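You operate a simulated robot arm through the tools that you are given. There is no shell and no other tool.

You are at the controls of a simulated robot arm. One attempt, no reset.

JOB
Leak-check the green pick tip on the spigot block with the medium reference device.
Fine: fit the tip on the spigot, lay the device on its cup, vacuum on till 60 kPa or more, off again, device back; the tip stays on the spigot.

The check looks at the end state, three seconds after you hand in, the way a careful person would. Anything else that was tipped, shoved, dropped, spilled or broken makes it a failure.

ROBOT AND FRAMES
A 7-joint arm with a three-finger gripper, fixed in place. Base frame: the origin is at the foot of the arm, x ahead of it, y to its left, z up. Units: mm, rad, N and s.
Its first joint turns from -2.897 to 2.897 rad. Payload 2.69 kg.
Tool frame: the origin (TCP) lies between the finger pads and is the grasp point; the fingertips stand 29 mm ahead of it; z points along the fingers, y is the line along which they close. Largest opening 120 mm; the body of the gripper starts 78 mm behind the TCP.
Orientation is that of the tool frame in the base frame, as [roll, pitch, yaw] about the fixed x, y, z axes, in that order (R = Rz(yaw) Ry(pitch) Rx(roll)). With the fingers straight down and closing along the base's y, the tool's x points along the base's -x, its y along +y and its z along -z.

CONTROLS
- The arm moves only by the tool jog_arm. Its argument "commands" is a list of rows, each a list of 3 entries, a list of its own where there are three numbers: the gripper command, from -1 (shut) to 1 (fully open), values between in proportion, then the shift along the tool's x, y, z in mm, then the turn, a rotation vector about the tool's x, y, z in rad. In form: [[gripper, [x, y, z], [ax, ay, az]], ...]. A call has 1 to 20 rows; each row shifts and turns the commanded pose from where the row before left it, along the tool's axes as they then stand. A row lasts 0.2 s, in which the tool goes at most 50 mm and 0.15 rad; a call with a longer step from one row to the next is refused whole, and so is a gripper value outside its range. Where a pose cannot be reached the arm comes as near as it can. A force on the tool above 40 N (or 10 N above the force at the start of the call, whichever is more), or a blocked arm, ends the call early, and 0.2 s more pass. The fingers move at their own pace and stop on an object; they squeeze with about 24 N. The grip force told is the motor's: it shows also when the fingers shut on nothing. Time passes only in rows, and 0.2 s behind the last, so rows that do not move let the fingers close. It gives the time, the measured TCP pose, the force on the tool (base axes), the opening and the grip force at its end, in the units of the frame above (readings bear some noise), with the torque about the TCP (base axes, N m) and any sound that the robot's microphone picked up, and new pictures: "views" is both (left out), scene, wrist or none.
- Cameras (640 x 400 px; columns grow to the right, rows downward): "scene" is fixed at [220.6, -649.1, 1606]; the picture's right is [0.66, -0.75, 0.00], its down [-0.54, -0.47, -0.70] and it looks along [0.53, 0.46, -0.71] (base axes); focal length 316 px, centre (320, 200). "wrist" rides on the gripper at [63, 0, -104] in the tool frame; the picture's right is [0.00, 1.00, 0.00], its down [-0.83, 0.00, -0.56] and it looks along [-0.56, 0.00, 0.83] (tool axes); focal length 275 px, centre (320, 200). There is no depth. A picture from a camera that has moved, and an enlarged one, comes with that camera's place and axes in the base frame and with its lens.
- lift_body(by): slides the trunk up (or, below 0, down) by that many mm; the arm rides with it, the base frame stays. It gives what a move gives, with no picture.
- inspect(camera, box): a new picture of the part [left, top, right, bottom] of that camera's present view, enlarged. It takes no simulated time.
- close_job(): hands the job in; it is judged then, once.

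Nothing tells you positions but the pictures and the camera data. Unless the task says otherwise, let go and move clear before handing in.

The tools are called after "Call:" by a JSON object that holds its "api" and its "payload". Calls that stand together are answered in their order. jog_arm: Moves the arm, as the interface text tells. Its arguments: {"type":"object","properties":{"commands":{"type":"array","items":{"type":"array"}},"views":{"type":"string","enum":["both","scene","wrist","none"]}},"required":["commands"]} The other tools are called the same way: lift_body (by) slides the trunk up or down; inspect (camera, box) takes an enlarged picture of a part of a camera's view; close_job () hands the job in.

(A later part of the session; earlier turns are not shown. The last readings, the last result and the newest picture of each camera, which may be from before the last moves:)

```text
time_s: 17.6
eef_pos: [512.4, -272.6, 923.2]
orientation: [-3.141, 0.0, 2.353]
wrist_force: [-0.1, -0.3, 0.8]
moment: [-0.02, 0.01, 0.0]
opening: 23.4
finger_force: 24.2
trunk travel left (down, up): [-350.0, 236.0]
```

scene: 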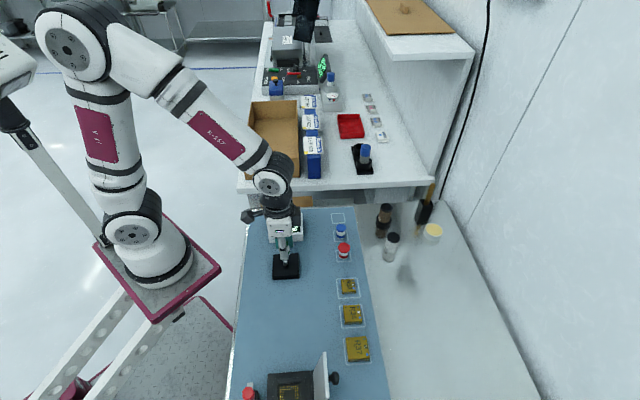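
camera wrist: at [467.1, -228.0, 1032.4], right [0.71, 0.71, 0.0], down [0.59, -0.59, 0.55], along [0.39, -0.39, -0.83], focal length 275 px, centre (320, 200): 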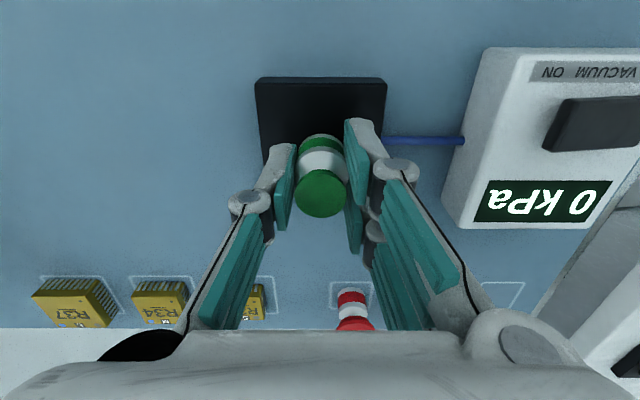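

Call:
{"api": "jog_arm", "payload": {"commands": [[-1, [0, 0, 1.5], [0, 0, 0]], [-1, [0, 0, 1.5], [0, 0, 0]], [-1, [0, 0, 0], [0, 0, 0]]], "views": "wrist"}}

Call:
{"api": "inspect", "payload": {"camera": "scene", "box": [268, 245, 308, 270]}}

Call:
{"api": "inspect", "payload": {"camera": "wrist", "box": [256, 80, 384, 160]}}

```text
time_s: 18.4
eef_pos: [512.2, -271.6, 919.9]
orientation: [3.139, -0.002, 2.354]
wrist_force: [-0.9, 0.3, -0.8]
moment: [-0.01, 0.01, -0.01]
opening: 23.5
finger_force: 23.7
trunk travel left (down, up): [-350.0, 236.0]
camera wrist: at [467.3, -228.1, 1023.5], right [0.71, 0.71, 0.0], down [0.59, -0.59, 0.55], along [0.39, -0.39, -0.83], focal length 275 px, centre (320, 200)
```

wrist: 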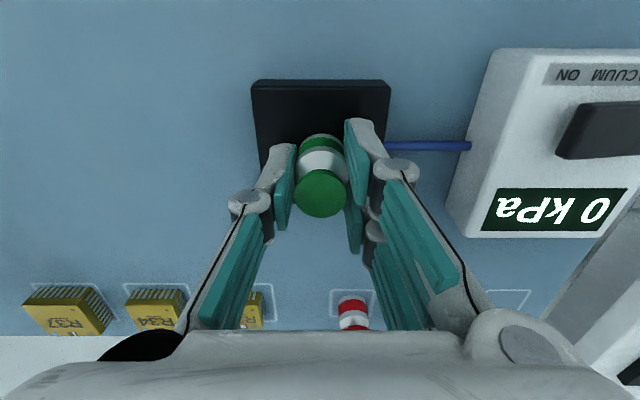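

```text
16.00 times, centred on (288, 258) of scene
camera zoom: at [220.6, -649.1, 1606.0], right [0.66, -0.75, 0.0], down [-0.54, -0.47, -0.7], along [0.53, 0.46, -0.71], focal length 5056 px, centre (832, -720)
```

zoom: 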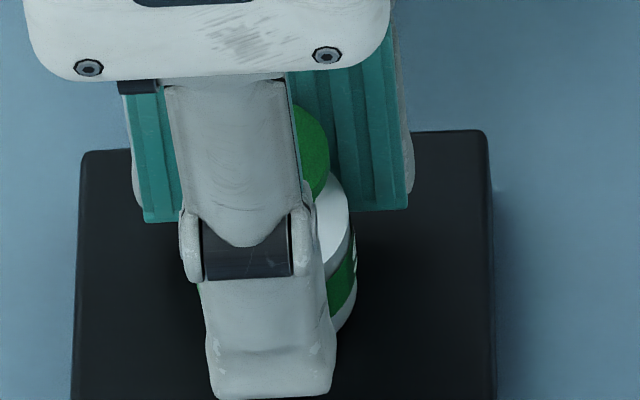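

```text
5.00 times, centred on (320, 120) of wrist
camera zoom: at [467.3, -228.1, 1023.5], right [0.71, 0.71, 0.0], down [0.59, -0.59, 0.55], along [0.39, -0.39, -0.83], focal length 1376 px, centre (320, 600)
```

zoom: 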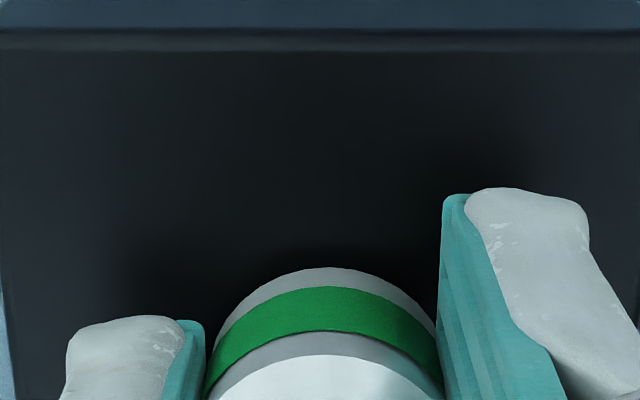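

Call:
{"api": "jog_arm", "payload": {"commands": [[-1, [0, 0, 1], [0, 0, 0]], [-1, [0, 0, 1], [0, 0, 0]], [-1, [0, 0, 1], [0, 0, 0]], [-1, [0, 0, 0], [0, 0, 0]]], "views": "none"}}

```text
time_s: 19.4
eef_pos: [512.2, -272.4, 916.9]
orientation: [3.141, 0.0, 2.355]
wrist_force: [0.9, 0.7, -0.3]
moment: [0.01, -0.02, 0.0]
opening: 23.4
finger_force: 24.3
trunk travel left (down, up): [-350.0, 236.0]
```

Call:
{"api": "jog_arm", "payload": {"commands": [[-1, [0, 0, 1], [0, 0, 0]], [-1, [0, 0, 1], [0, 0, 0]], [-1, [0, 0, 0], [0, 0, 0]]], "views": "wrist"}}

Call:
{"api": "inspect", "payload": {"camera": "scene", "box": [268, 247, 308, 272]}}

Call:
{"api": "inspect", "payload": {"camera": "wrist", "box": [256, 90, 384, 170]}}

```text
time_s: 20.2
eef_pos: [511.9, -272.2, 915.1]
orientation: [3.139, -0.002, 2.355]
wrist_force: [-0.9, 1.1, 16.7]
moment: [-0.09, 0.12, 0.04]
opening: 23.6
finger_force: 23.4
trunk travel left (down, up): [-350.0, 236.0]
camera wrist: at [467.3, -228.0, 1018.9], right [0.71, 0.71, 0.0], down [0.59, -0.59, 0.56], along [0.4, -0.39, -0.83], focal length 275 px, centre (320, 200)
```

wrist: 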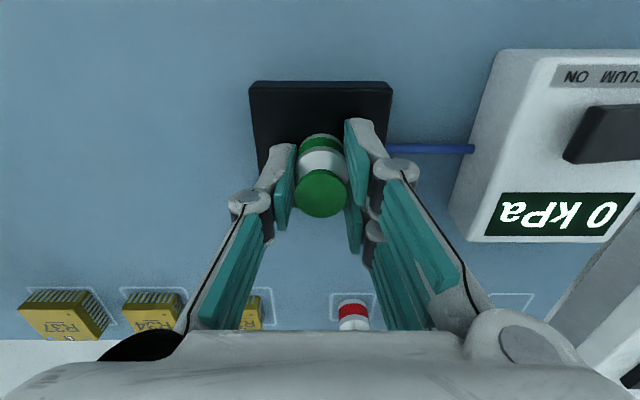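

```text
16.00 times, centred on (288, 260) of scene
camera zoom: at [220.6, -649.1, 1606.0], right [0.66, -0.75, 0.0], down [-0.54, -0.47, -0.7], along [0.53, 0.46, -0.71], focal length 5056 px, centre (832, -752)
```

zoom: 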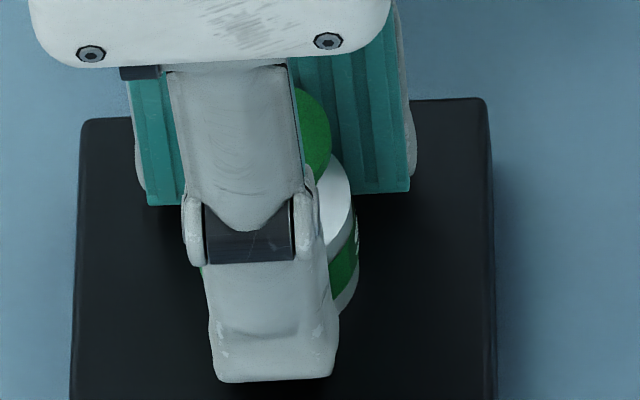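

```text
5.00 times, centred on (320, 130) of wrist
camera zoom: at [467.3, -228.0, 1018.9], right [0.71, 0.71, 0.0], down [0.59, -0.59, 0.56], along [0.4, -0.39, -0.83], focal length 1376 px, centre (320, 550)
```

zoom: 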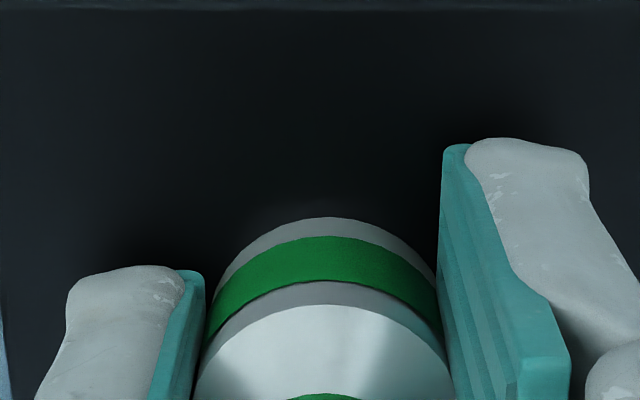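

Contact shows 16.7 N at TCP z≈915, so the tip bottom is near 879, right at the block-top height. I'll press a little more to see whether it's firmly seated.

Call:
{"api": "jog_arm", "payload": {"commands": [[-1, [0, 0, 0.7], [0, 0, 0]], [-1, [0, 0, 0], [0, 0, 0]]], "views": "none"}}

```text
time_s: 20.8
eef_pos: [513.2, -272.5, 914.4]
orientation: [3.141, -0.001, 2.356]
wrist_force: [2.3, 0.3, 20.4]
moment: [-0.15, -0.03, 0.0]
opening: 23.2
finger_force: 23.9
trunk travel left (down, up): [-350.0, 236.0]
```

Call:
{"api": "jog_arm", "payload": {"commands": [[-1, [0, 0, 1], [0, 0, 0]], [-1, [0, 0, 0], [0, 0, 0]]], "views": "wrist"}}

Call:
{"api": "inspect", "payload": {"camera": "scene", "box": [268, 247, 308, 272]}}

Call:
{"api": "inspect", "payload": {"camera": "wrist", "box": [256, 90, 384, 170]}}

```text
time_s: 21.4
eef_pos: [513.2, -272.2, 912.8]
orientation: [3.14, 0.0, 2.353]
wrist_force: [5.0, -1.5, 19.3]
moment: [-0.11, -0.06, 0.01]
opening: 23.2
finger_force: 23.9
trunk travel left (down, up): [-350.0, 236.0]
camera wrist: at [467.3, -227.9, 1016.7], right [0.7, 0.71, 0.0], down [0.59, -0.59, 0.56], along [0.39, -0.39, -0.83], focal length 275 px, centre (320, 200)
```

wrist: 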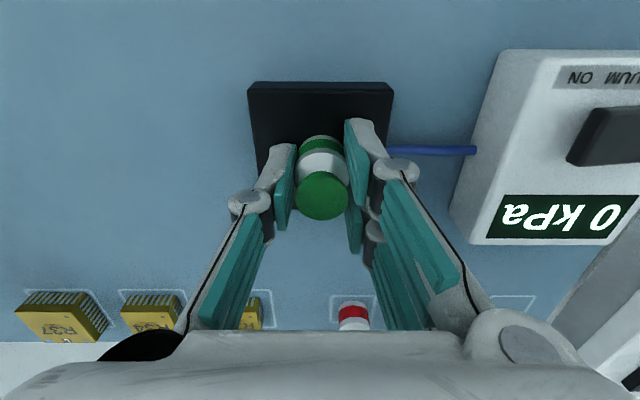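

```text
16.00 times, centred on (288, 260) of scene
camera zoom: at [220.6, -649.1, 1606.0], right [0.66, -0.75, 0.0], down [-0.54, -0.47, -0.7], along [0.53, 0.46, -0.71], focal length 5056 px, centre (832, -752)
```

zoom: 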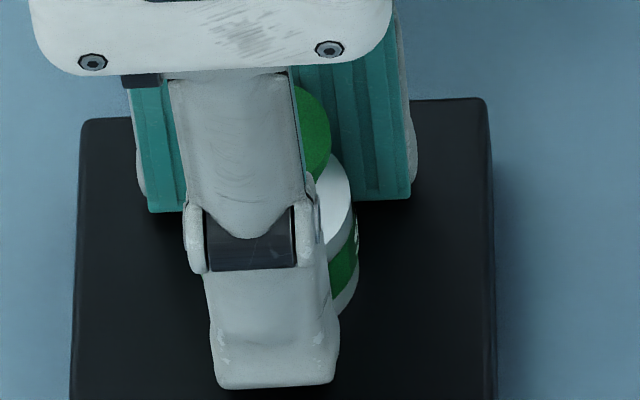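

```text
5.00 times, centred on (320, 130) of wrist
camera zoom: at [467.3, -227.9, 1016.7], right [0.7, 0.71, 0.0], down [0.59, -0.59, 0.56], along [0.39, -0.39, -0.83], focal length 1376 px, centre (320, 550)
```

zoom: 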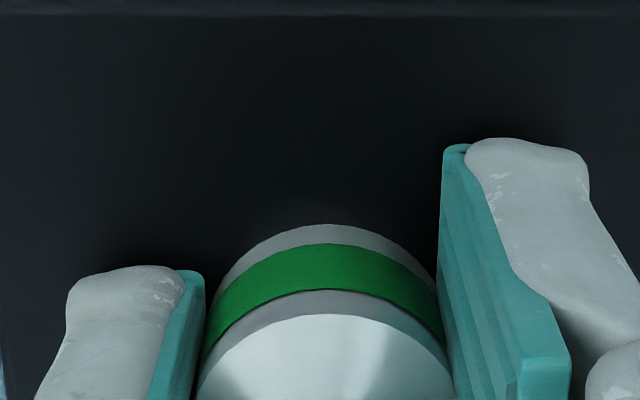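

The tip is seated: it stayed put while the fingers slid about 2 mm, and its flange edge matches the block-top position. I'll relieve the load, open, and rise to check it stands straight.

Call:
{"api": "jog_arm", "payload": {"commands": [[-1, [0, 0, -1.5], [0, 0, 0]], [-1, [0, 0, 0], [0, 0, 0]], [-0.55, [0, 0, 0], [0, 0, 0]], [-0.4, [0, 0, 0], [0, 0, 0]], [0.1, [0, 0, 0], [0, 0, 0]], [0.1, [0, 0, 0], [0, 0, 0]]], "views": "wrist"}}

Call:
{"api": "inspect", "payload": {"camera": "scene", "box": [268, 247, 308, 272]}}

```text
time_s: 22.8
eef_pos: [510.9, -272.5, 914.0]
orientation: [3.14, -0.001, 2.355]
wrist_force: [0.3, 0.8, 0.3]
moment: [-0.02, 0.01, -0.02]
opening: 66.0
finger_force: 0.1
trunk travel left (down, up): [-350.0, 236.0]
camera wrist: at [467.2, -227.9, 1018.1], right [0.71, 0.71, 0.0], down [0.59, -0.59, 0.55], along [0.39, -0.39, -0.83], focal length 275 px, centre (320, 200)
```

wrist: 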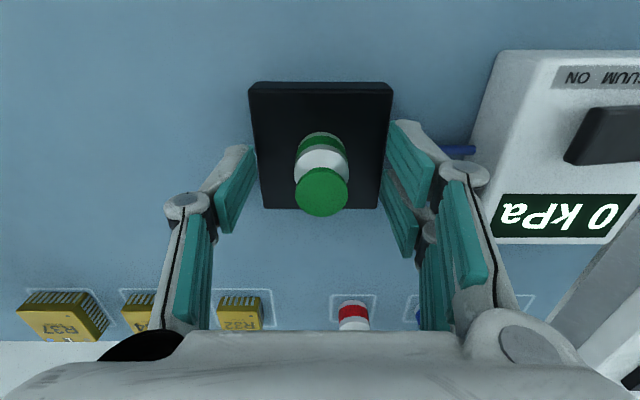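

```text
16.00 times, centred on (288, 260) of scene
camera zoom: at [220.6, -649.1, 1606.0], right [0.66, -0.75, 0.0], down [-0.54, -0.47, -0.7], along [0.53, 0.46, -0.71], focal length 5056 px, centre (832, -752)
```

zoom: 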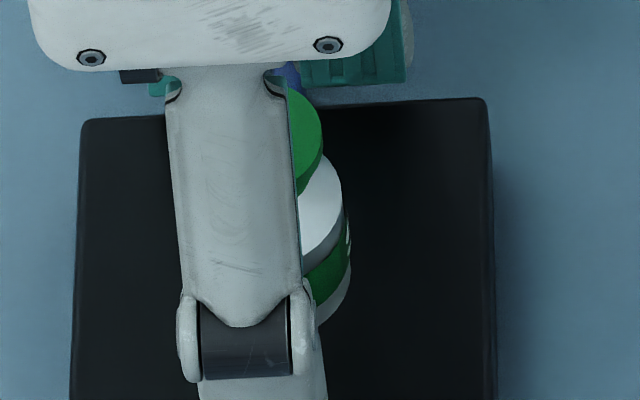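

Call:
{"api": "jog_arm", "payload": {"commands": [[0.1, [0, 0, -10], [0, 0, 0]], [0.1, [0, 0, -30], [0, 0, 0]], [0.1, [0, 0, -40], [0, 0, 0]], [0.1, [0, 0, -20], [0, 0, 0]], [0.1, [0, 0, 0], [0, 0, 0]]], "views": "both"}}

Call:
{"api": "inspect", "payload": {"camera": "scene", "box": [264, 245, 312, 275]}}

Call:
{"api": "inspect", "payload": {"camera": "wrist", "box": [270, 40, 370, 103]}}

```text
time_s: 24.0
eef_pos: [511.2, -272.0, 1015.3]
orientation: [3.142, -0.004, 2.355]
wrist_force: [0.0, 0.1, -0.2]
moment: [0.01, 0.01, 0.01]
opening: 65.7
finger_force: 0.0
trunk travel left (down, up): [-350.0, 236.0]
camera wrist: at [466.3, -228.4, 1118.3], right [0.71, 0.71, 0.0], down [0.59, -0.59, 0.55], along [0.39, -0.39, -0.83], focal length 275 px, centre (320, 200)
```

scene: 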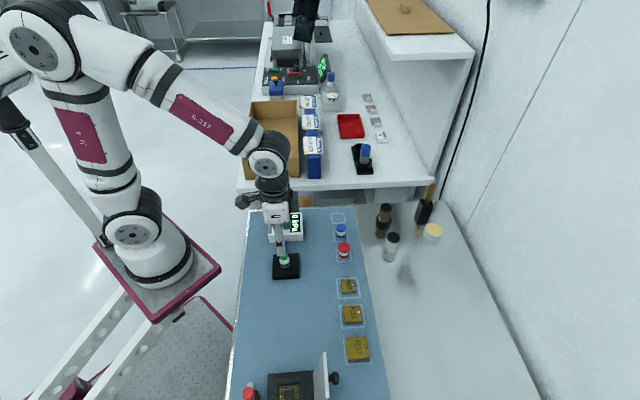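
wrist: 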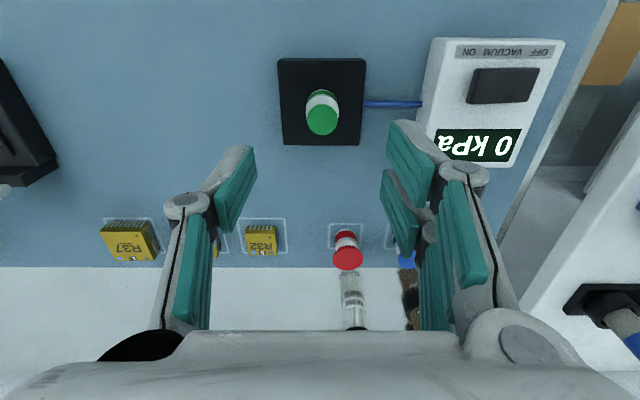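

```text
13.33 times, centred on (288, 260) of scene
camera zoom: at [220.6, -649.1, 1606.0], right [0.66, -0.75, 0.0], down [-0.54, -0.47, -0.7], along [0.53, 0.46, -0.71], focal length 4213 px, centre (747, -600)
```

zoom: 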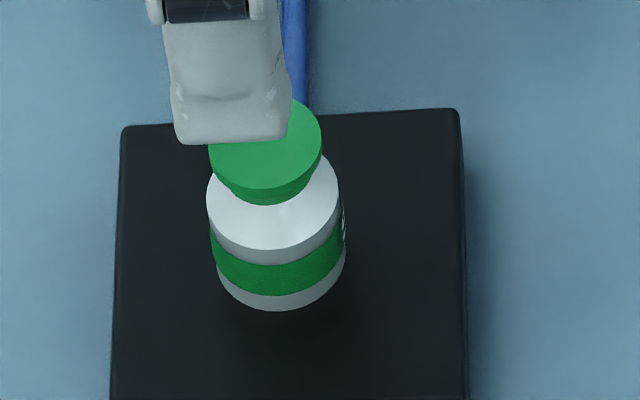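

```text
6.35 times, centred on (320, 72) of wrist
camera zoom: at [466.3, -228.4, 1118.3], right [0.71, 0.71, 0.0], down [0.59, -0.59, 0.55], along [0.39, -0.39, -0.83], focal length 1748 px, centre (320, 1016)
```

zoom: 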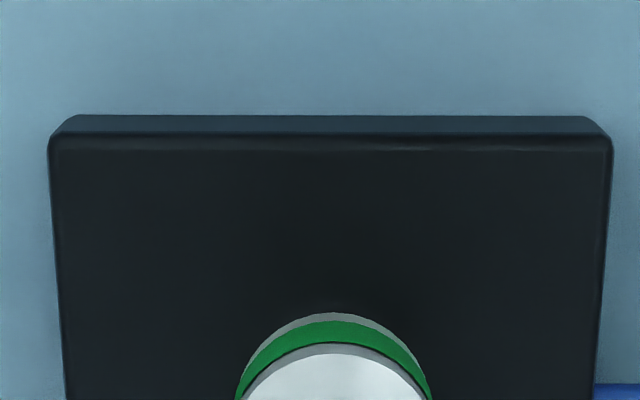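

The tip stands vertical and seated on the block. Next is the medium device R34; I'll look at its sides and surroundings.

Call:
{"api": "inspect", "payload": {"camera": "scene", "box": [328, 298, 376, 328]}}

Call:
{"api": "inspect", "payload": {"camera": "wrist", "box": [90, 205, 300, 275]}}

Call:
{"api": "inspect", "payload": {"camera": "wrist", "box": [410, 25, 580, 131]}}

```text
13.33 times, centred on (352, 313) of scene
camera zoom: at [220.6, -649.1, 1606.0], right [0.66, -0.75, 0.0], down [-0.54, -0.47, -0.7], along [0.53, 0.46, -0.71], focal length 4213 px, centre (-107, -1307)
```

zoom: 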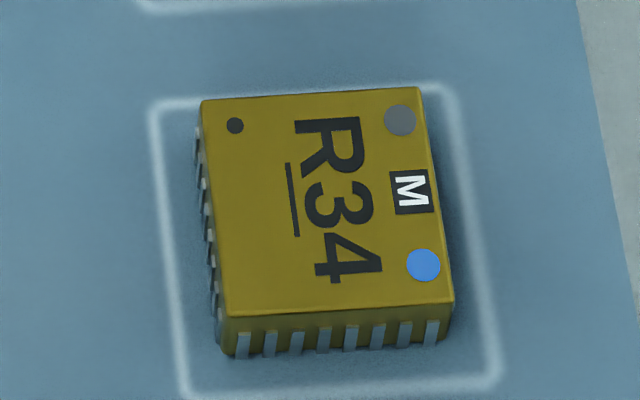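

```text
3.05 times, centred on (195, 240) of wrist
camera zoom: at [466.3, -228.4, 1118.3], right [0.71, 0.71, 0.0], down [0.59, -0.59, 0.55], along [0.39, -0.39, -0.83], focal length 839 px, centre (701, 78)
```

zoom: 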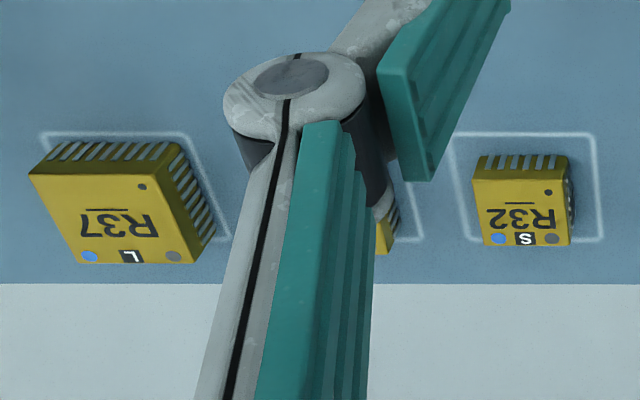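

```text
3.76 times, centred on (495, 78) of wrist
camera zoom: at [466.3, -228.4, 1118.3], right [0.71, 0.71, 0.0], down [0.59, -0.59, 0.55], along [0.39, -0.39, -0.83], focal length 1036 px, centre (-339, 659)
```

zoom: 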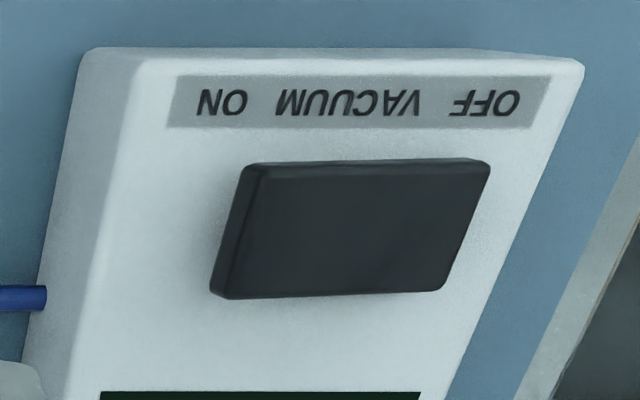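

R34 is about 40 mm square and 10 mm tall, in an aligned outline. I'll turn the hand back so it closes along e1 (free space on both sides) and move above R34 at a safe height.

Call:
{"api": "jog_arm", "payload": {"commands": [[0.1, [0, 0, 0], [0, 0, -0.1428]], [0.1, [0, 0, 0], [0, 0, -0.1428]], [0.1, [0, 0, 0], [0, 0, -0.1428]], [0.1, [0, 0, 0], [0, 0, -0.1428]], [0.1, [0, 0, 0], [0, 0, -0.1428]], [0.1, [0, 0, 0], [0, 0, -0.1428]], [0.1, [0, 0, 0], [0, 0, -0.1428]], [0.1, [0, 0, 0], [0, 0, -0.1428]], [0.1, [0, 0, 0], [0, 0, -0.1428]], [0.1, [0, 0, 0], [0, 0, -0.1428]], [0.1, [0, 0, 0], [0, 0, -0.1428]], [0.3, [29, -32, 0], [0, 0, 0]], [0.3, [29, -32, 0], [0, 0, 0]], [0.3, [29, -32, 0], [0, 0, 0]], [0.3, [29, -32, 0], [0, 0, 0]], [0.3, [29, -32, 0], [0, 0, 0]], [0.3, [0, 0, 0], [0, 0, 0]]], "views": "both"}}

Call:
{"api": "inspect", "payload": {"camera": "wrist", "box": [240, 60, 400, 160]}}

```text
time_s: 27.6
eef_pos: [520.9, -488.4, 1014.3]
orientation: [3.139, 0.002, -2.358]
wrist_force: [-0.2, -0.1, -0.2]
moment: [0.0, 0.03, -0.02]
opening: 78.0
finger_force: 0.0
trunk travel left (down, up): [-350.0, 236.0]
camera wrist: at [477.3, -533.1, 1117.9], right [-0.71, 0.71, 0.0], down [0.59, 0.59, 0.56], along [0.39, 0.4, -0.83], focal length 275 px, centre (320, 200)
```

scene: 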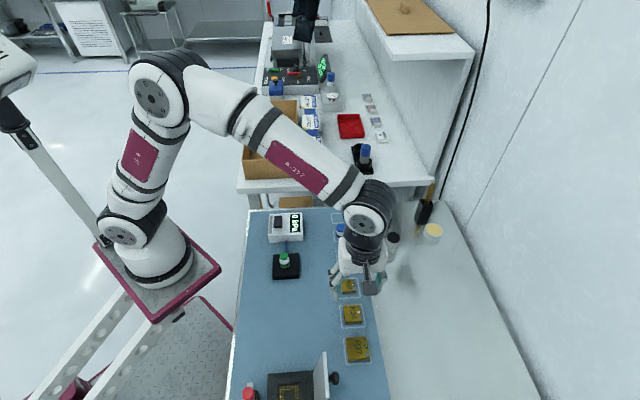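
wrist: 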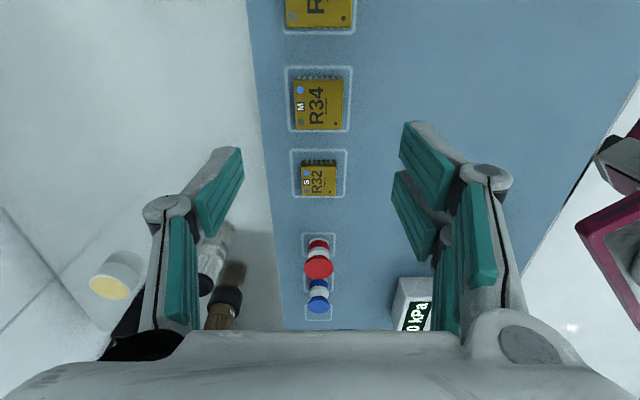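

```text
4.00 times, centred on (320, 110) of wrist
camera zoom: at [477.3, -533.1, 1117.9], right [-0.71, 0.71, 0.0], down [0.59, 0.59, 0.56], along [0.39, 0.4, -0.83], focal length 1101 px, centre (320, 560)
```

zoom: 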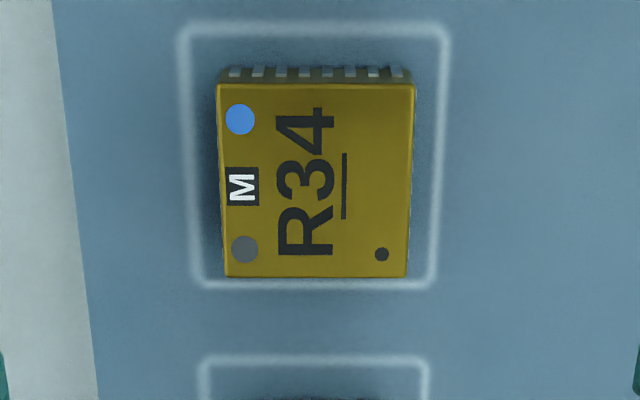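

R34 is aligned with the hand to within a few mm. I'll nudge to centre it and descend to just above it for a closer check.

Call:
{"api": "jog_arm", "payload": {"commands": [[0.3, [-3, -0.8, 30], [0, 0, 0]], [0.3, [0, 0, 35], [0, 0, 0]], [0.3, [0, 0, 25], [0, 0, 0]], [0.3, [0, 0, 0], [0, 0, 0]], [0.3, [0, 0, 0], [0, 0, 0]]], "views": "both"}}

Call:
{"api": "inspect", "payload": {"camera": "wrist", "box": [220, 70, 420, 195]}}

Call:
{"api": "inspect", "payload": {"camera": "scene", "box": [312, 285, 392, 335]}}

```text
time_s: 28.8
eef_pos: [524.1, -488.1, 924.4]
orientation: [3.14, 0.003, -2.358]
wrist_force: [0.1, 0.5, -0.2]
moment: [-0.02, 0.03, -0.01]
opening: 78.0
finger_force: 0.0
trunk travel left (down, up): [-350.0, 236.0]
camera wrist: at [479.9, -531.6, 1027.3], right [-0.71, 0.71, 0.0], down [0.59, 0.59, 0.56], along [0.39, 0.4, -0.83], focal length 275 px, centre (320, 200)
```

scene: 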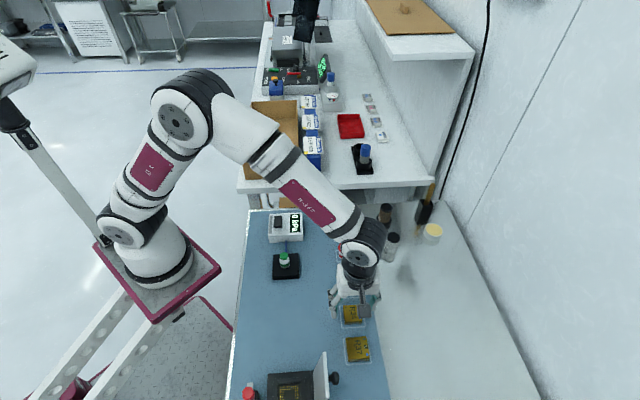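
wrist: 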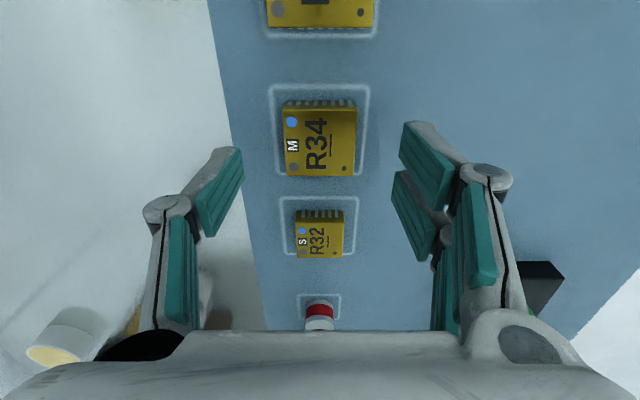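

```text
3.20 times, centred on (320, 132) of wrist
camera zoom: at [479.9, -531.6, 1027.3], right [-0.71, 0.71, 0.0], down [0.59, 0.59, 0.56], along [0.39, 0.4, -0.83], focal length 881 px, centre (320, 416)
```

zoom: 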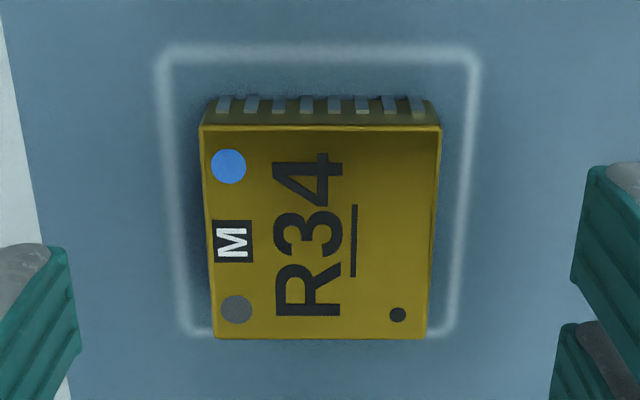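

```text
8.00 times, centred on (352, 310) of scene
camera zoom: at [220.6, -649.1, 1606.0], right [0.66, -0.75, 0.0], down [-0.54, -0.47, -0.7], along [0.53, 0.46, -0.71], focal length 2528 px, centre (64, -680)
```

zoom: 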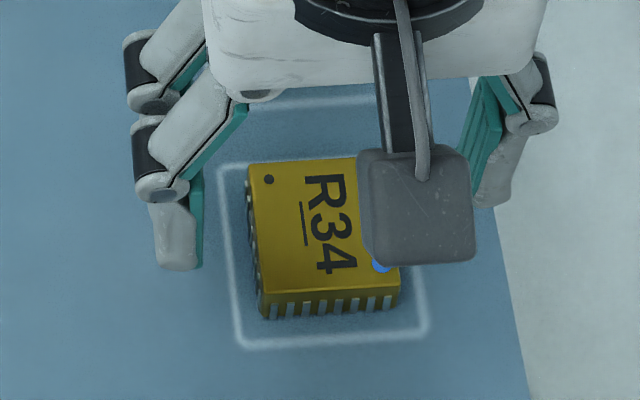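

R34's top is at about z 878 (17 mm tall), and it's centred under the hand. I'll descend 30 mm so the fingertips are about 4 mm above the mat, then close.

Call:
{"api": "jog_arm", "payload": {"commands": [[0.3, [0, 0, 15], [0, 0, 0]], [0.3, [0, 0, 10], [0, 0, 0]], [0.3, [0, 0, 5], [0, 0, 0]], [0.3, [0, 0, 0], [0, 0, 0]], [-0.1, [0, 0, 0], [0, 0, 0]], [-0.25, [0, 0, 0], [0, 0, 0]], [-0.32, [0, 0, 0], [0, 0, 0]], [-1, [0, 0, 0], [0, 0, 0]], [-1, [0, 0, 0], [0, 0, 0]]], "views": "both"}}

Call:
{"api": "inspect", "payload": {"camera": "wrist", "box": [220, 90, 420, 215]}}

Call:
{"api": "inspect", "payload": {"camera": "scene", "box": [312, 285, 392, 335]}}

```text
time_s: 30.8
eef_pos: [525.6, -485.5, 894.2]
orientation: [3.14, 0.0, -2.358]
wrist_force: [-1.1, 0.2, 1.0]
moment: [0.01, 0.02, 0.04]
opening: 41.2
finger_force: 23.8
trunk travel left (down, up): [-350.0, 236.0]
camera wrist: at [480.1, -531.1, 997.6], right [-0.71, 0.71, 0.0], down [0.59, 0.59, 0.56], along [0.39, 0.4, -0.83], focal length 275 px, centre (320, 200)
```

scene: 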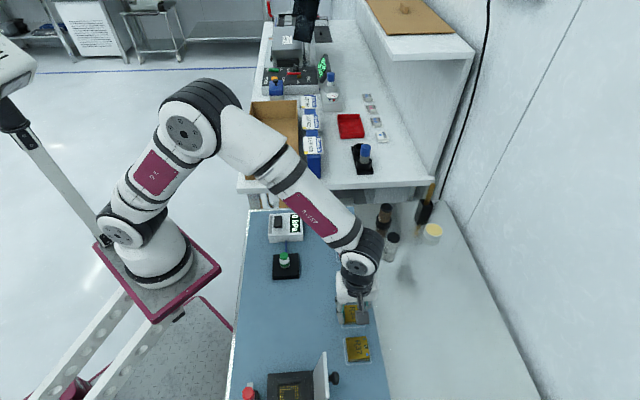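
wrist: 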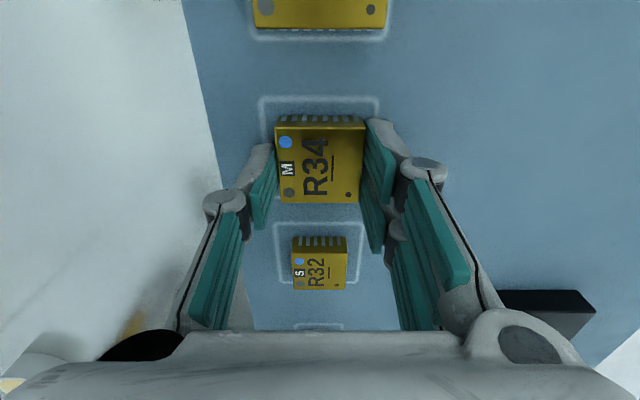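

```text
3.20 times, centred on (320, 152) of wrist
camera zoom: at [480.1, -531.1, 997.6], right [-0.71, 0.71, 0.0], down [0.59, 0.59, 0.56], along [0.39, 0.4, -0.83], focal length 881 px, centre (320, 352)
```

zoom: 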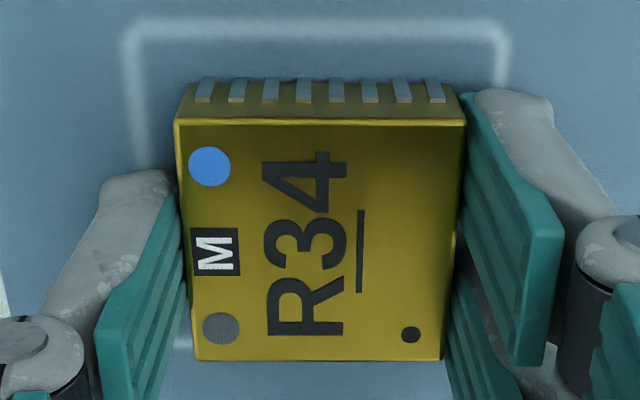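

```text
8.00 times, centred on (352, 310) of scene
camera zoom: at [220.6, -649.1, 1606.0], right [0.66, -0.75, 0.0], down [-0.54, -0.47, -0.7], along [0.53, 0.46, -0.71], focal length 2528 px, centre (64, -680)
```

zoom: 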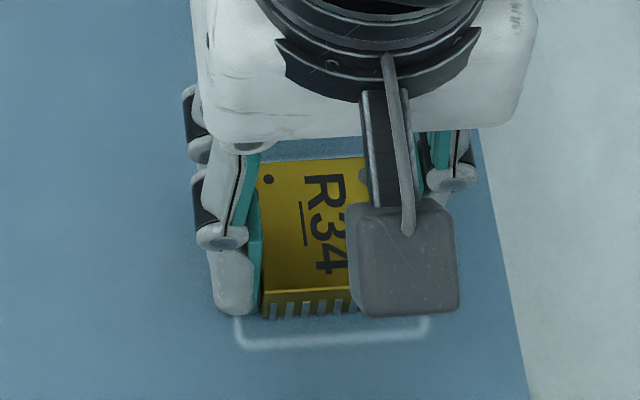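

R34 is gripped (opening 41.2 mm, 24 N). I'll lift it clear and carry it over the tip, stopping well above the cup for a check.

Call:
{"api": "jog_arm", "payload": {"commands": [[-1, [0, 0, -10], [0, 0, 0]], [-1, [0, 0, -30], [0, 0, 0]], [-1, [0, 0, -40], [0, 0, 0]], [-1, [0, 0, -40], [0, 0, 0]], [-1, [0, 0, 0], [0, 0, 0]], [-1, [-28.8, 32.1, 0], [0, 0, 0]], [-1, [-28.8, 32.1, 0], [0, 0, 0]], [-1, [-28.8, 32.1, 0], [0, 0, 0]], [-1, [-28.8, 32.1, 0], [0, 0, 0]], [-1, [-28.8, 32.1, 0], [0, 0, 0]], [-1, [0, 0, 0], [0, 0, 0]]], "views": "both"}}

Call:
{"api": "inspect", "payload": {"camera": "scene", "box": [248, 225, 328, 275]}}

Call:
{"api": "inspect", "payload": {"camera": "wrist", "box": [220, 60, 420, 185]}}

```text
time_s: 33.2
eef_pos: [514.8, -270.3, 1014.0]
orientation: [3.139, 0.0, -2.357]
wrist_force: [0.5, 0.5, -1.0]
moment: [0.01, 0.0, 0.02]
opening: 41.0
finger_force: 24.3
trunk travel left (down, up): [-350.0, 236.0]
camera wrist: at [469.6, -316.1, 1117.4], right [-0.71, 0.71, 0.0], down [0.59, 0.59, 0.56], along [0.39, 0.4, -0.83], focal length 275 px, centre (320, 200)
```

scene: 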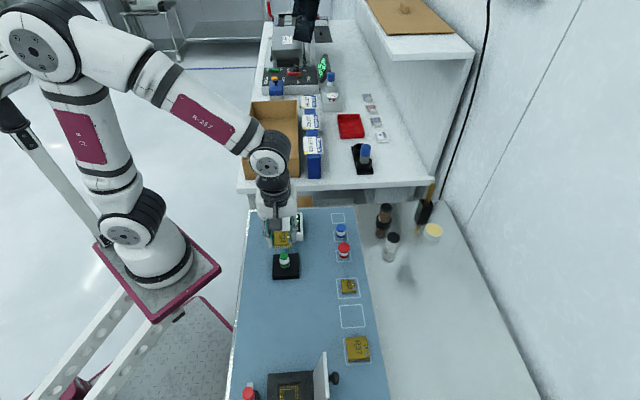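
wrist: 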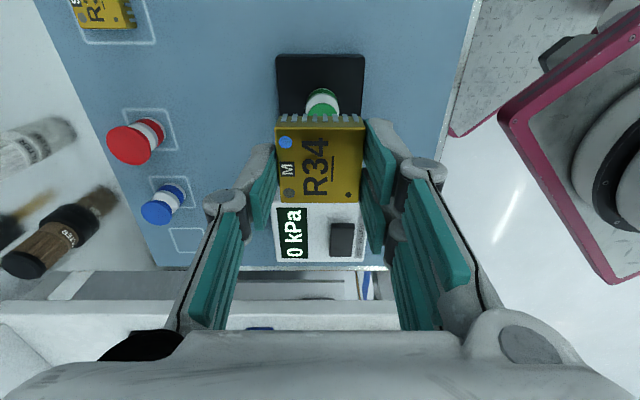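

```text
8.00 times, centred on (288, 250) of scene
camera zoom: at [220.6, -649.1, 1606.0], right [0.66, -0.75, 0.0], down [-0.54, -0.47, -0.7], along [0.53, 0.46, -0.71], focal length 2528 px, centre (576, -200)
```

zoom: 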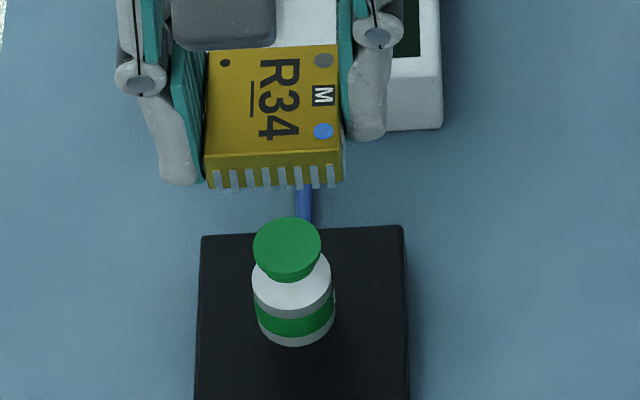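

```text
3.20 times, centred on (320, 122) of wrist
camera zoom: at [469.6, -316.1, 1117.4], right [-0.71, 0.71, 0.0], down [0.59, 0.59, 0.56], along [0.39, 0.4, -0.83], focal length 881 px, centre (320, 448)
```

zoom: 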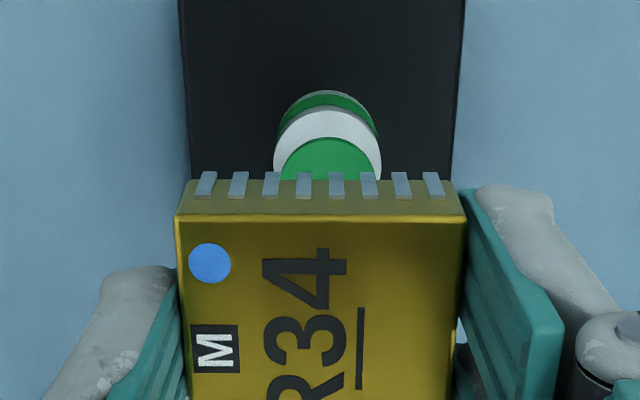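

The device is aligned along e2 but needs about 2 mm more toward tool +y to centre on the cup. I'll correct that and descend to about 10 mm above the expected contact.

Call:
{"api": "jog_arm", "payload": {"commands": [[-1, [-0.5, 2.0, 10], [0, 0, 0]], [-1, [0, 0, 15], [0, 0, 0]], [-1, [0, 0, 15], [0, 0, 0]], [-1, [0, 0, 10], [0, 0, 0]], [-1, [0, 0, 0], [0, 0, 0]], [-1, [0, 0, 0], [0, 0, 0]]], "views": "wrist"}}

Call:
{"api": "inspect", "payload": {"camera": "scene", "box": [256, 235, 320, 275]}}

```text
time_s: 34.6
eef_pos: [512.8, -268.7, 964.1]
orientation: [3.139, 0.0, -2.359]
wrist_force: [-0.2, 0.5, 0.0]
moment: [0.01, -0.03, -0.01]
opening: 41.2
finger_force: 24.0
trunk travel left (down, up): [-350.0, 236.0]
camera wrist: at [467.8, -314.0, 1067.3], right [-0.71, 0.71, 0.0], down [0.59, 0.59, 0.56], along [0.39, 0.4, -0.83], focal length 275 px, centre (320, 200)
```

wrist: 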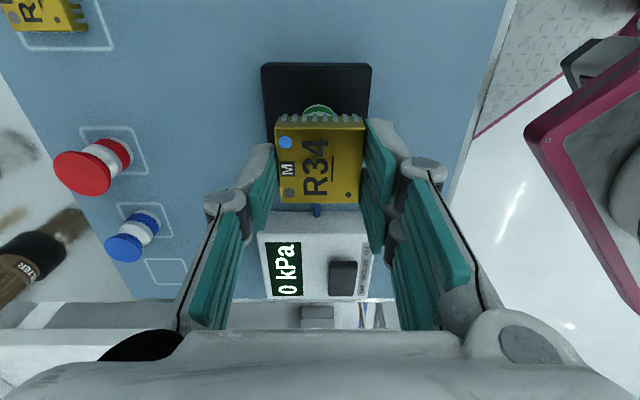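

```text
10.00 times, centred on (288, 255) of scene
camera zoom: at [220.6, -649.1, 1606.0], right [0.66, -0.75, 0.0], down [-0.54, -0.47, -0.7], along [0.53, 0.46, -0.71], focal length 3160 px, centre (640, -350)
```

zoom: 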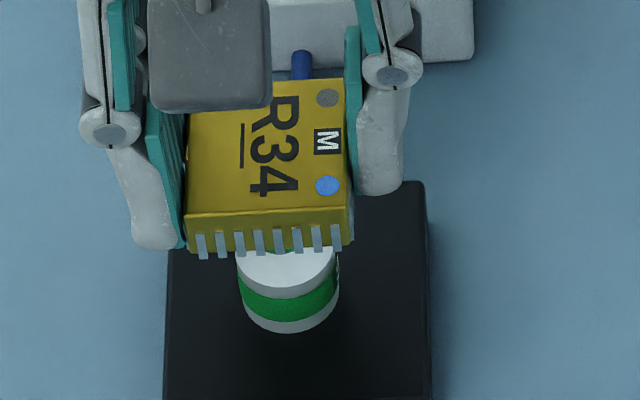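

Call:
{"api": "jog_arm", "payload": {"commands": [[-1, [0, 0, 3], [0, 0, 0]], [-1, [0, 0, 2], [0, 0, 0]], [-1, [0, 0, 2], [0, 0, 0]], [-1, [0, 0, 0], [0, 0, 0]]], "views": "none"}}

Call:
{"api": "inspect", "payload": {"camera": "scene", "box": [256, 235, 320, 275]}}

```text
time_s: 35.6
eef_pos: [511.6, -269.3, 955.8]
orientation: [3.141, -0.002, -2.359]
wrist_force: [0.5, -0.4, -0.8]
moment: [-0.03, 0.0, -0.02]
opening: 41.4
finger_force: 24.4
trunk travel left (down, up): [-350.0, 236.0]
```

```text
10.00 times, centred on (288, 255) of scene
camera zoom: at [220.6, -649.1, 1606.0], right [0.66, -0.75, 0.0], down [-0.54, -0.47, -0.7], along [0.53, 0.46, -0.71], focal length 3160 px, centre (640, -350)
```

zoom: 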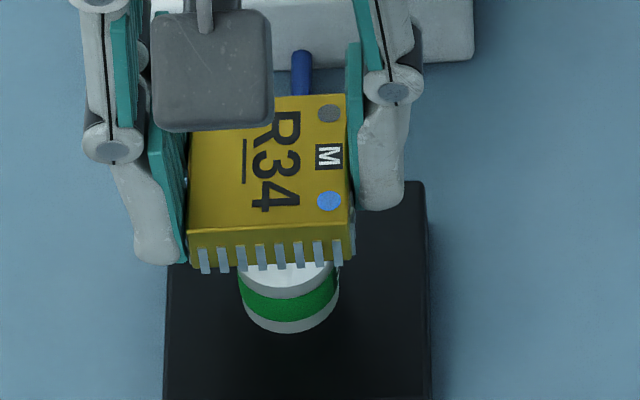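

Call:
{"api": "jog_arm", "payload": {"commands": [[-1, [0, 0, 1], [0, 0, 0]], [-1, [0, 0, 1], [0, 0, 0]], [-1, [0, 0, 0], [0, 0, 0]]], "views": "none"}}

```text
time_s: 36.4
eef_pos: [512.7, -270.5, 954.5]
orientation: [3.139, 0.001, -2.357]
wrist_force: [-0.1, 0.4, -0.2]
moment: [-0.01, 0.0, 0.0]
opening: 41.2
finger_force: 23.9
trunk travel left (down, up): [-350.0, 236.0]
```

Call:
{"api": "jog_arm", "payload": {"commands": [[-1, [0, 0, 1], [0, 0, 0]], [-1, [0, 0, 1], [0, 0, 0]], [-1, [0, 0, 0], [0, 0, 0]]], "views": "none"}}

```text
time_s: 37.2
eef_pos: [514.2, -268.8, 953.9]
orientation: [3.141, 0.003, -2.359]
wrist_force: [-0.1, 0.4, 8.7]
moment: [0.01, 0.0, -0.01]
opening: 41.2
finger_force: 24.0
trunk travel left (down, up): [-350.0, 236.0]
```

The device bottom touched the cup (8.7 N, no significant moment). I'll ease off slightly and release it gently.

Call:
{"api": "jog_arm", "payload": {"commands": [[-1, [0, 0, -0.6], [0, 0, 0]], [-1, [0, 0, 0], [0, 0, 0]], [-0.28, [0, 0, 0], [0, 0, 0]], [-0.2, [0, 0, 0], [0, 0, 0]], [0, [0, 0, 0], [0, 0, 0]], [0.2, [0, 0, 0], [0, 0, 0]]], "views": "wrist"}}

Call:
{"api": "inspect", "payload": {"camera": "scene", "box": [256, 235, 320, 275]}}

Call:
{"api": "inspect", "payload": {"camera": "wrist", "box": [220, 90, 420, 215]}}

```text
time_s: 38.6
eef_pos: [512.7, -269.8, 953.8]
orientation: [3.14, 0.0, -2.359]
wrist_force: [-1.0, -0.9, -0.3]
moment: [-0.03, -0.02, 0.03]
opening: 72.0
finger_force: 0.0
trunk travel left (down, up): [-350.0, 236.0]
camera wrist: at [468.0, -314.3, 1057.6], right [-0.71, 0.71, 0.0], down [0.59, 0.59, 0.56], along [0.39, 0.4, -0.83], focal length 275 px, centre (320, 200)
```

wrist: 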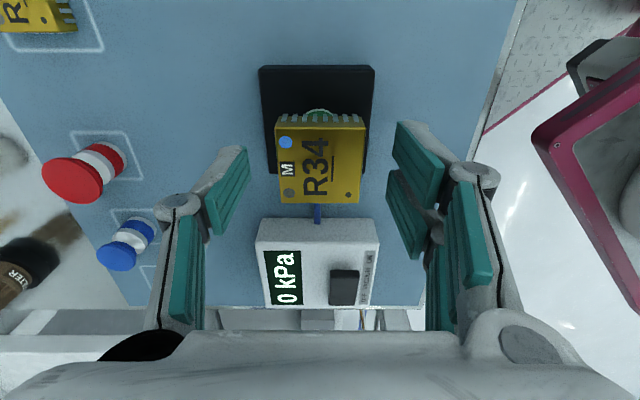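

```text
10.00 times, centred on (288, 255) of scene
camera zoom: at [220.6, -649.1, 1606.0], right [0.66, -0.75, 0.0], down [-0.54, -0.47, -0.7], along [0.53, 0.46, -0.71], focal length 3160 px, centre (640, -350)
```

zoom: 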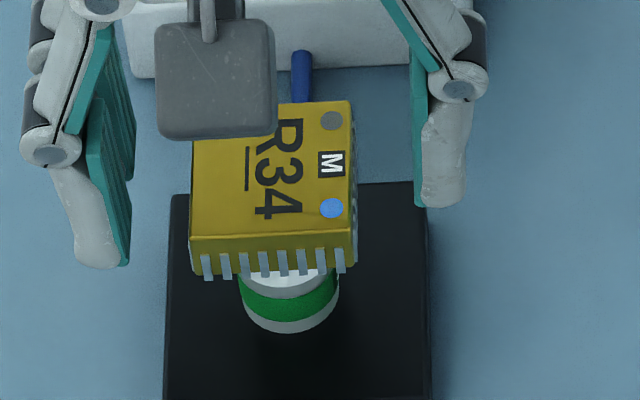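

```text
3.20 times, centred on (320, 152) of wrist
camera zoom: at [468.0, -314.3, 1057.6], right [-0.71, 0.71, 0.0], down [0.59, 0.59, 0.56], along [0.39, 0.4, -0.83], focal length 881 px, centre (320, 352)
```

zoom: 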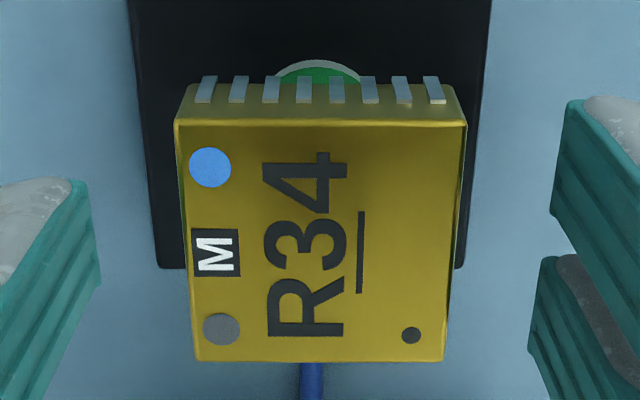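

The device sits level on the cup, centred over the tip. I'll rise clear, turn the hand 90°, close the fingers, and move above the rocker switch's ON end (raised, at the -e2 end) for a close look.

Call:
{"api": "jog_arm", "payload": {"commands": [[0.2, [0, 0, -10], [0, 0, 0]], [0.2, [0, 0, -30], [0, 0, 0]], [0.2, [0, 0, -40], [0, 0, 0]], [-1, [0, 0, 0], [0, 0, 0.1428]], [-1, [0, 0, 0], [0, 0, 0.1428]], [-1, [0, 0, 0], [0, 0, 0.1428]], [-1, [0, 0, 0], [0, 0, 0.1428]], [-1, [0, 0, 0], [0, 0, 0.1428]], [-1, [0, 0, 0], [0, 0, 0.1428]], [-1, [0, 0, 0], [0, 0, 0.1428]], [-1, [0, 0, 0], [0, 0, 0.1428]], [-1, [0, 0, 0], [0, 0, 0.1428]], [-1, [0, 0, 0], [0, 0, 0.1428]], [-1, [0, 0, 0], [0, 0, 0.1428]], [-1, [7, 40, 0], [0, 0, 0]], [-1, [7, 40, 0], [0, 0, 0]], [-1, [6, 39, 0], [0, 0, 0]], [-1, [0, 0, 0], [0, 0, 0]]], "views": "both"}}

Call:
{"api": "inspect", "payload": {"camera": "wrist", "box": [220, 60, 420, 185]}}

Call:
{"api": "inspect", "payload": {"camera": "scene", "box": [248, 205, 328, 255]}}

```text
time_s: 42.4
eef_pos: [582.6, -171.1, 1034.9]
orientation: [-3.141, -0.002, 2.354]
wrist_force: [-1.0, 0.4, 0.1]
moment: [0.01, -0.01, 0.01]
opening: 0.1
finger_force: 23.7
trunk travel left (down, up): [-350.0, 236.0]
camera wrist: at [537.6, -126.0, 1137.9], right [0.71, 0.71, 0.0], down [0.59, -0.59, 0.55], along [0.39, -0.39, -0.83], focal length 275 px, centre (320, 200)
```

scene: 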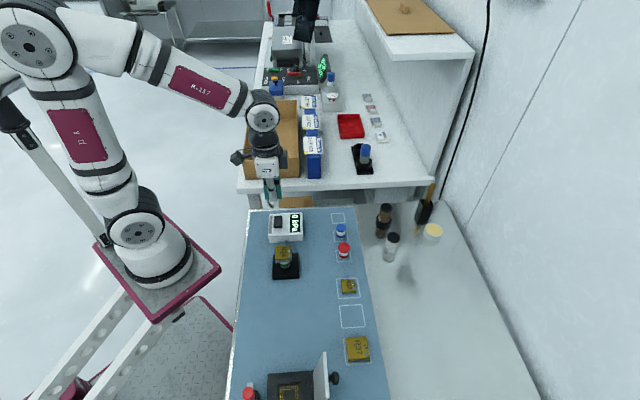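
wrist: 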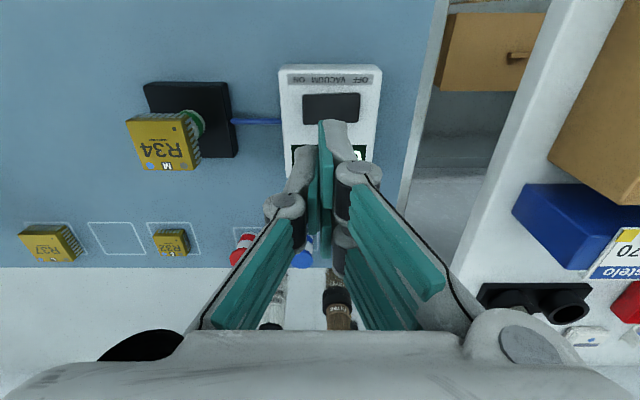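

```text
3.20 times, centred on (320, 122) of wrist
camera zoom: at [537.6, -126.0, 1137.9], right [0.71, 0.71, 0.0], down [0.59, -0.59, 0.55], along [0.39, -0.39, -0.83], focal length 881 px, centre (320, 448)
```

zoom: 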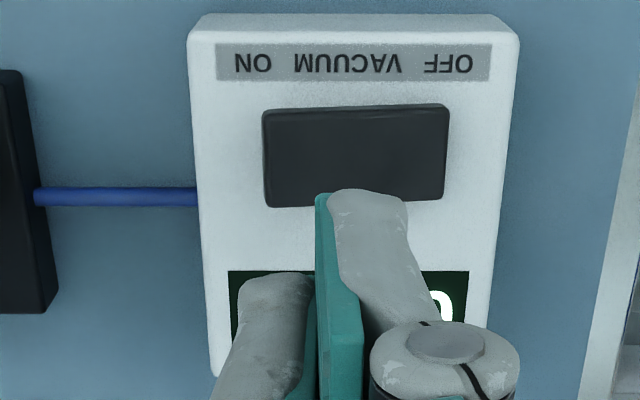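

```text
8.00 times, centred on (288, 230) of scene
camera zoom: at [220.6, -649.1, 1606.0], right [0.66, -0.75, 0.0], down [-0.54, -0.47, -0.7], along [0.53, 0.46, -0.71], focal length 2528 px, centre (576, -40)
```

zoom: 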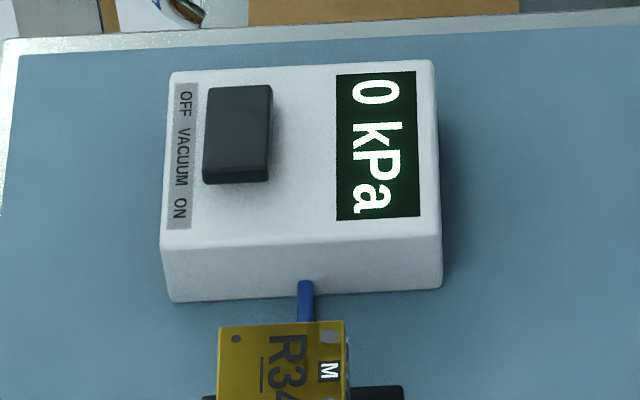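

The rocker is clearly visible with its ON end raised. I'll shift to centre over the ON end (about 14 mm toward -e2) and descend to just above it.

Call:
{"api": "jog_arm", "payload": {"commands": [[-1, [-2, -13.5, 20], [0, 0, 0]], [-1, [0, 0, 30], [0, 0, 0]], [-1, [0, 0, 27], [0, 0, 0]], [-1, [0, 0, 0], [0, 0, 0]], [-1, [0, 0, 0], [0, 0, 0]]], "views": "wrist"}}

Call:
{"api": "inspect", "payload": {"camera": "wrist", "box": [220, 80, 420, 205]}}

Call:
{"api": "inspect", "payload": {"camera": "scene", "box": [248, 195, 328, 245]}}

```text
time_s: 43.6
eef_pos: [574.9, -182.2, 957.8]
orientation: [3.14, -0.002, 2.355]
wrist_force: [0.2, -0.2, 0.4]
moment: [0.03, -0.03, -0.05]
opening: 0.1
finger_force: 24.0
trunk travel left (down, up): [-350.0, 236.0]
camera wrist: at [529.5, -137.5, 1061.1], right [0.71, 0.71, 0.0], down [0.59, -0.59, 0.55], along [0.39, -0.39, -0.83], focal length 275 px, centre (320, 200)
```

wrist: 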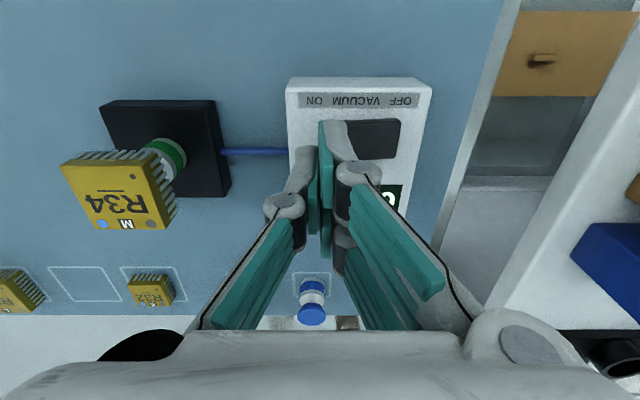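

```text
3.20 times, centred on (320, 142) of wrist
camera zoom: at [529.5, -137.5, 1061.1], right [0.71, 0.71, 0.0], down [0.59, -0.59, 0.55], along [0.39, -0.39, -0.83], focal length 881 px, centre (320, 384)
```

zoom: 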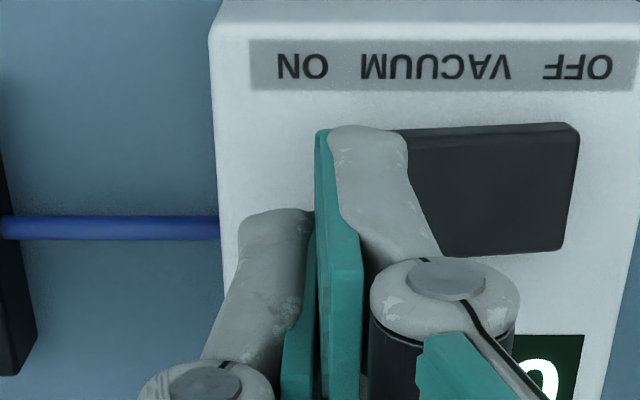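

```text
8.00 times, centred on (288, 220) of scene
camera zoom: at [220.6, -649.1, 1606.0], right [0.66, -0.75, 0.0], down [-0.54, -0.47, -0.7], along [0.53, 0.46, -0.71], focal length 2528 px, centre (576, 40)
```

zoom: 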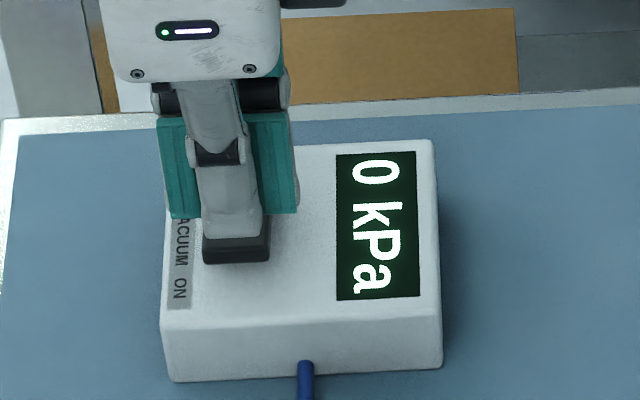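

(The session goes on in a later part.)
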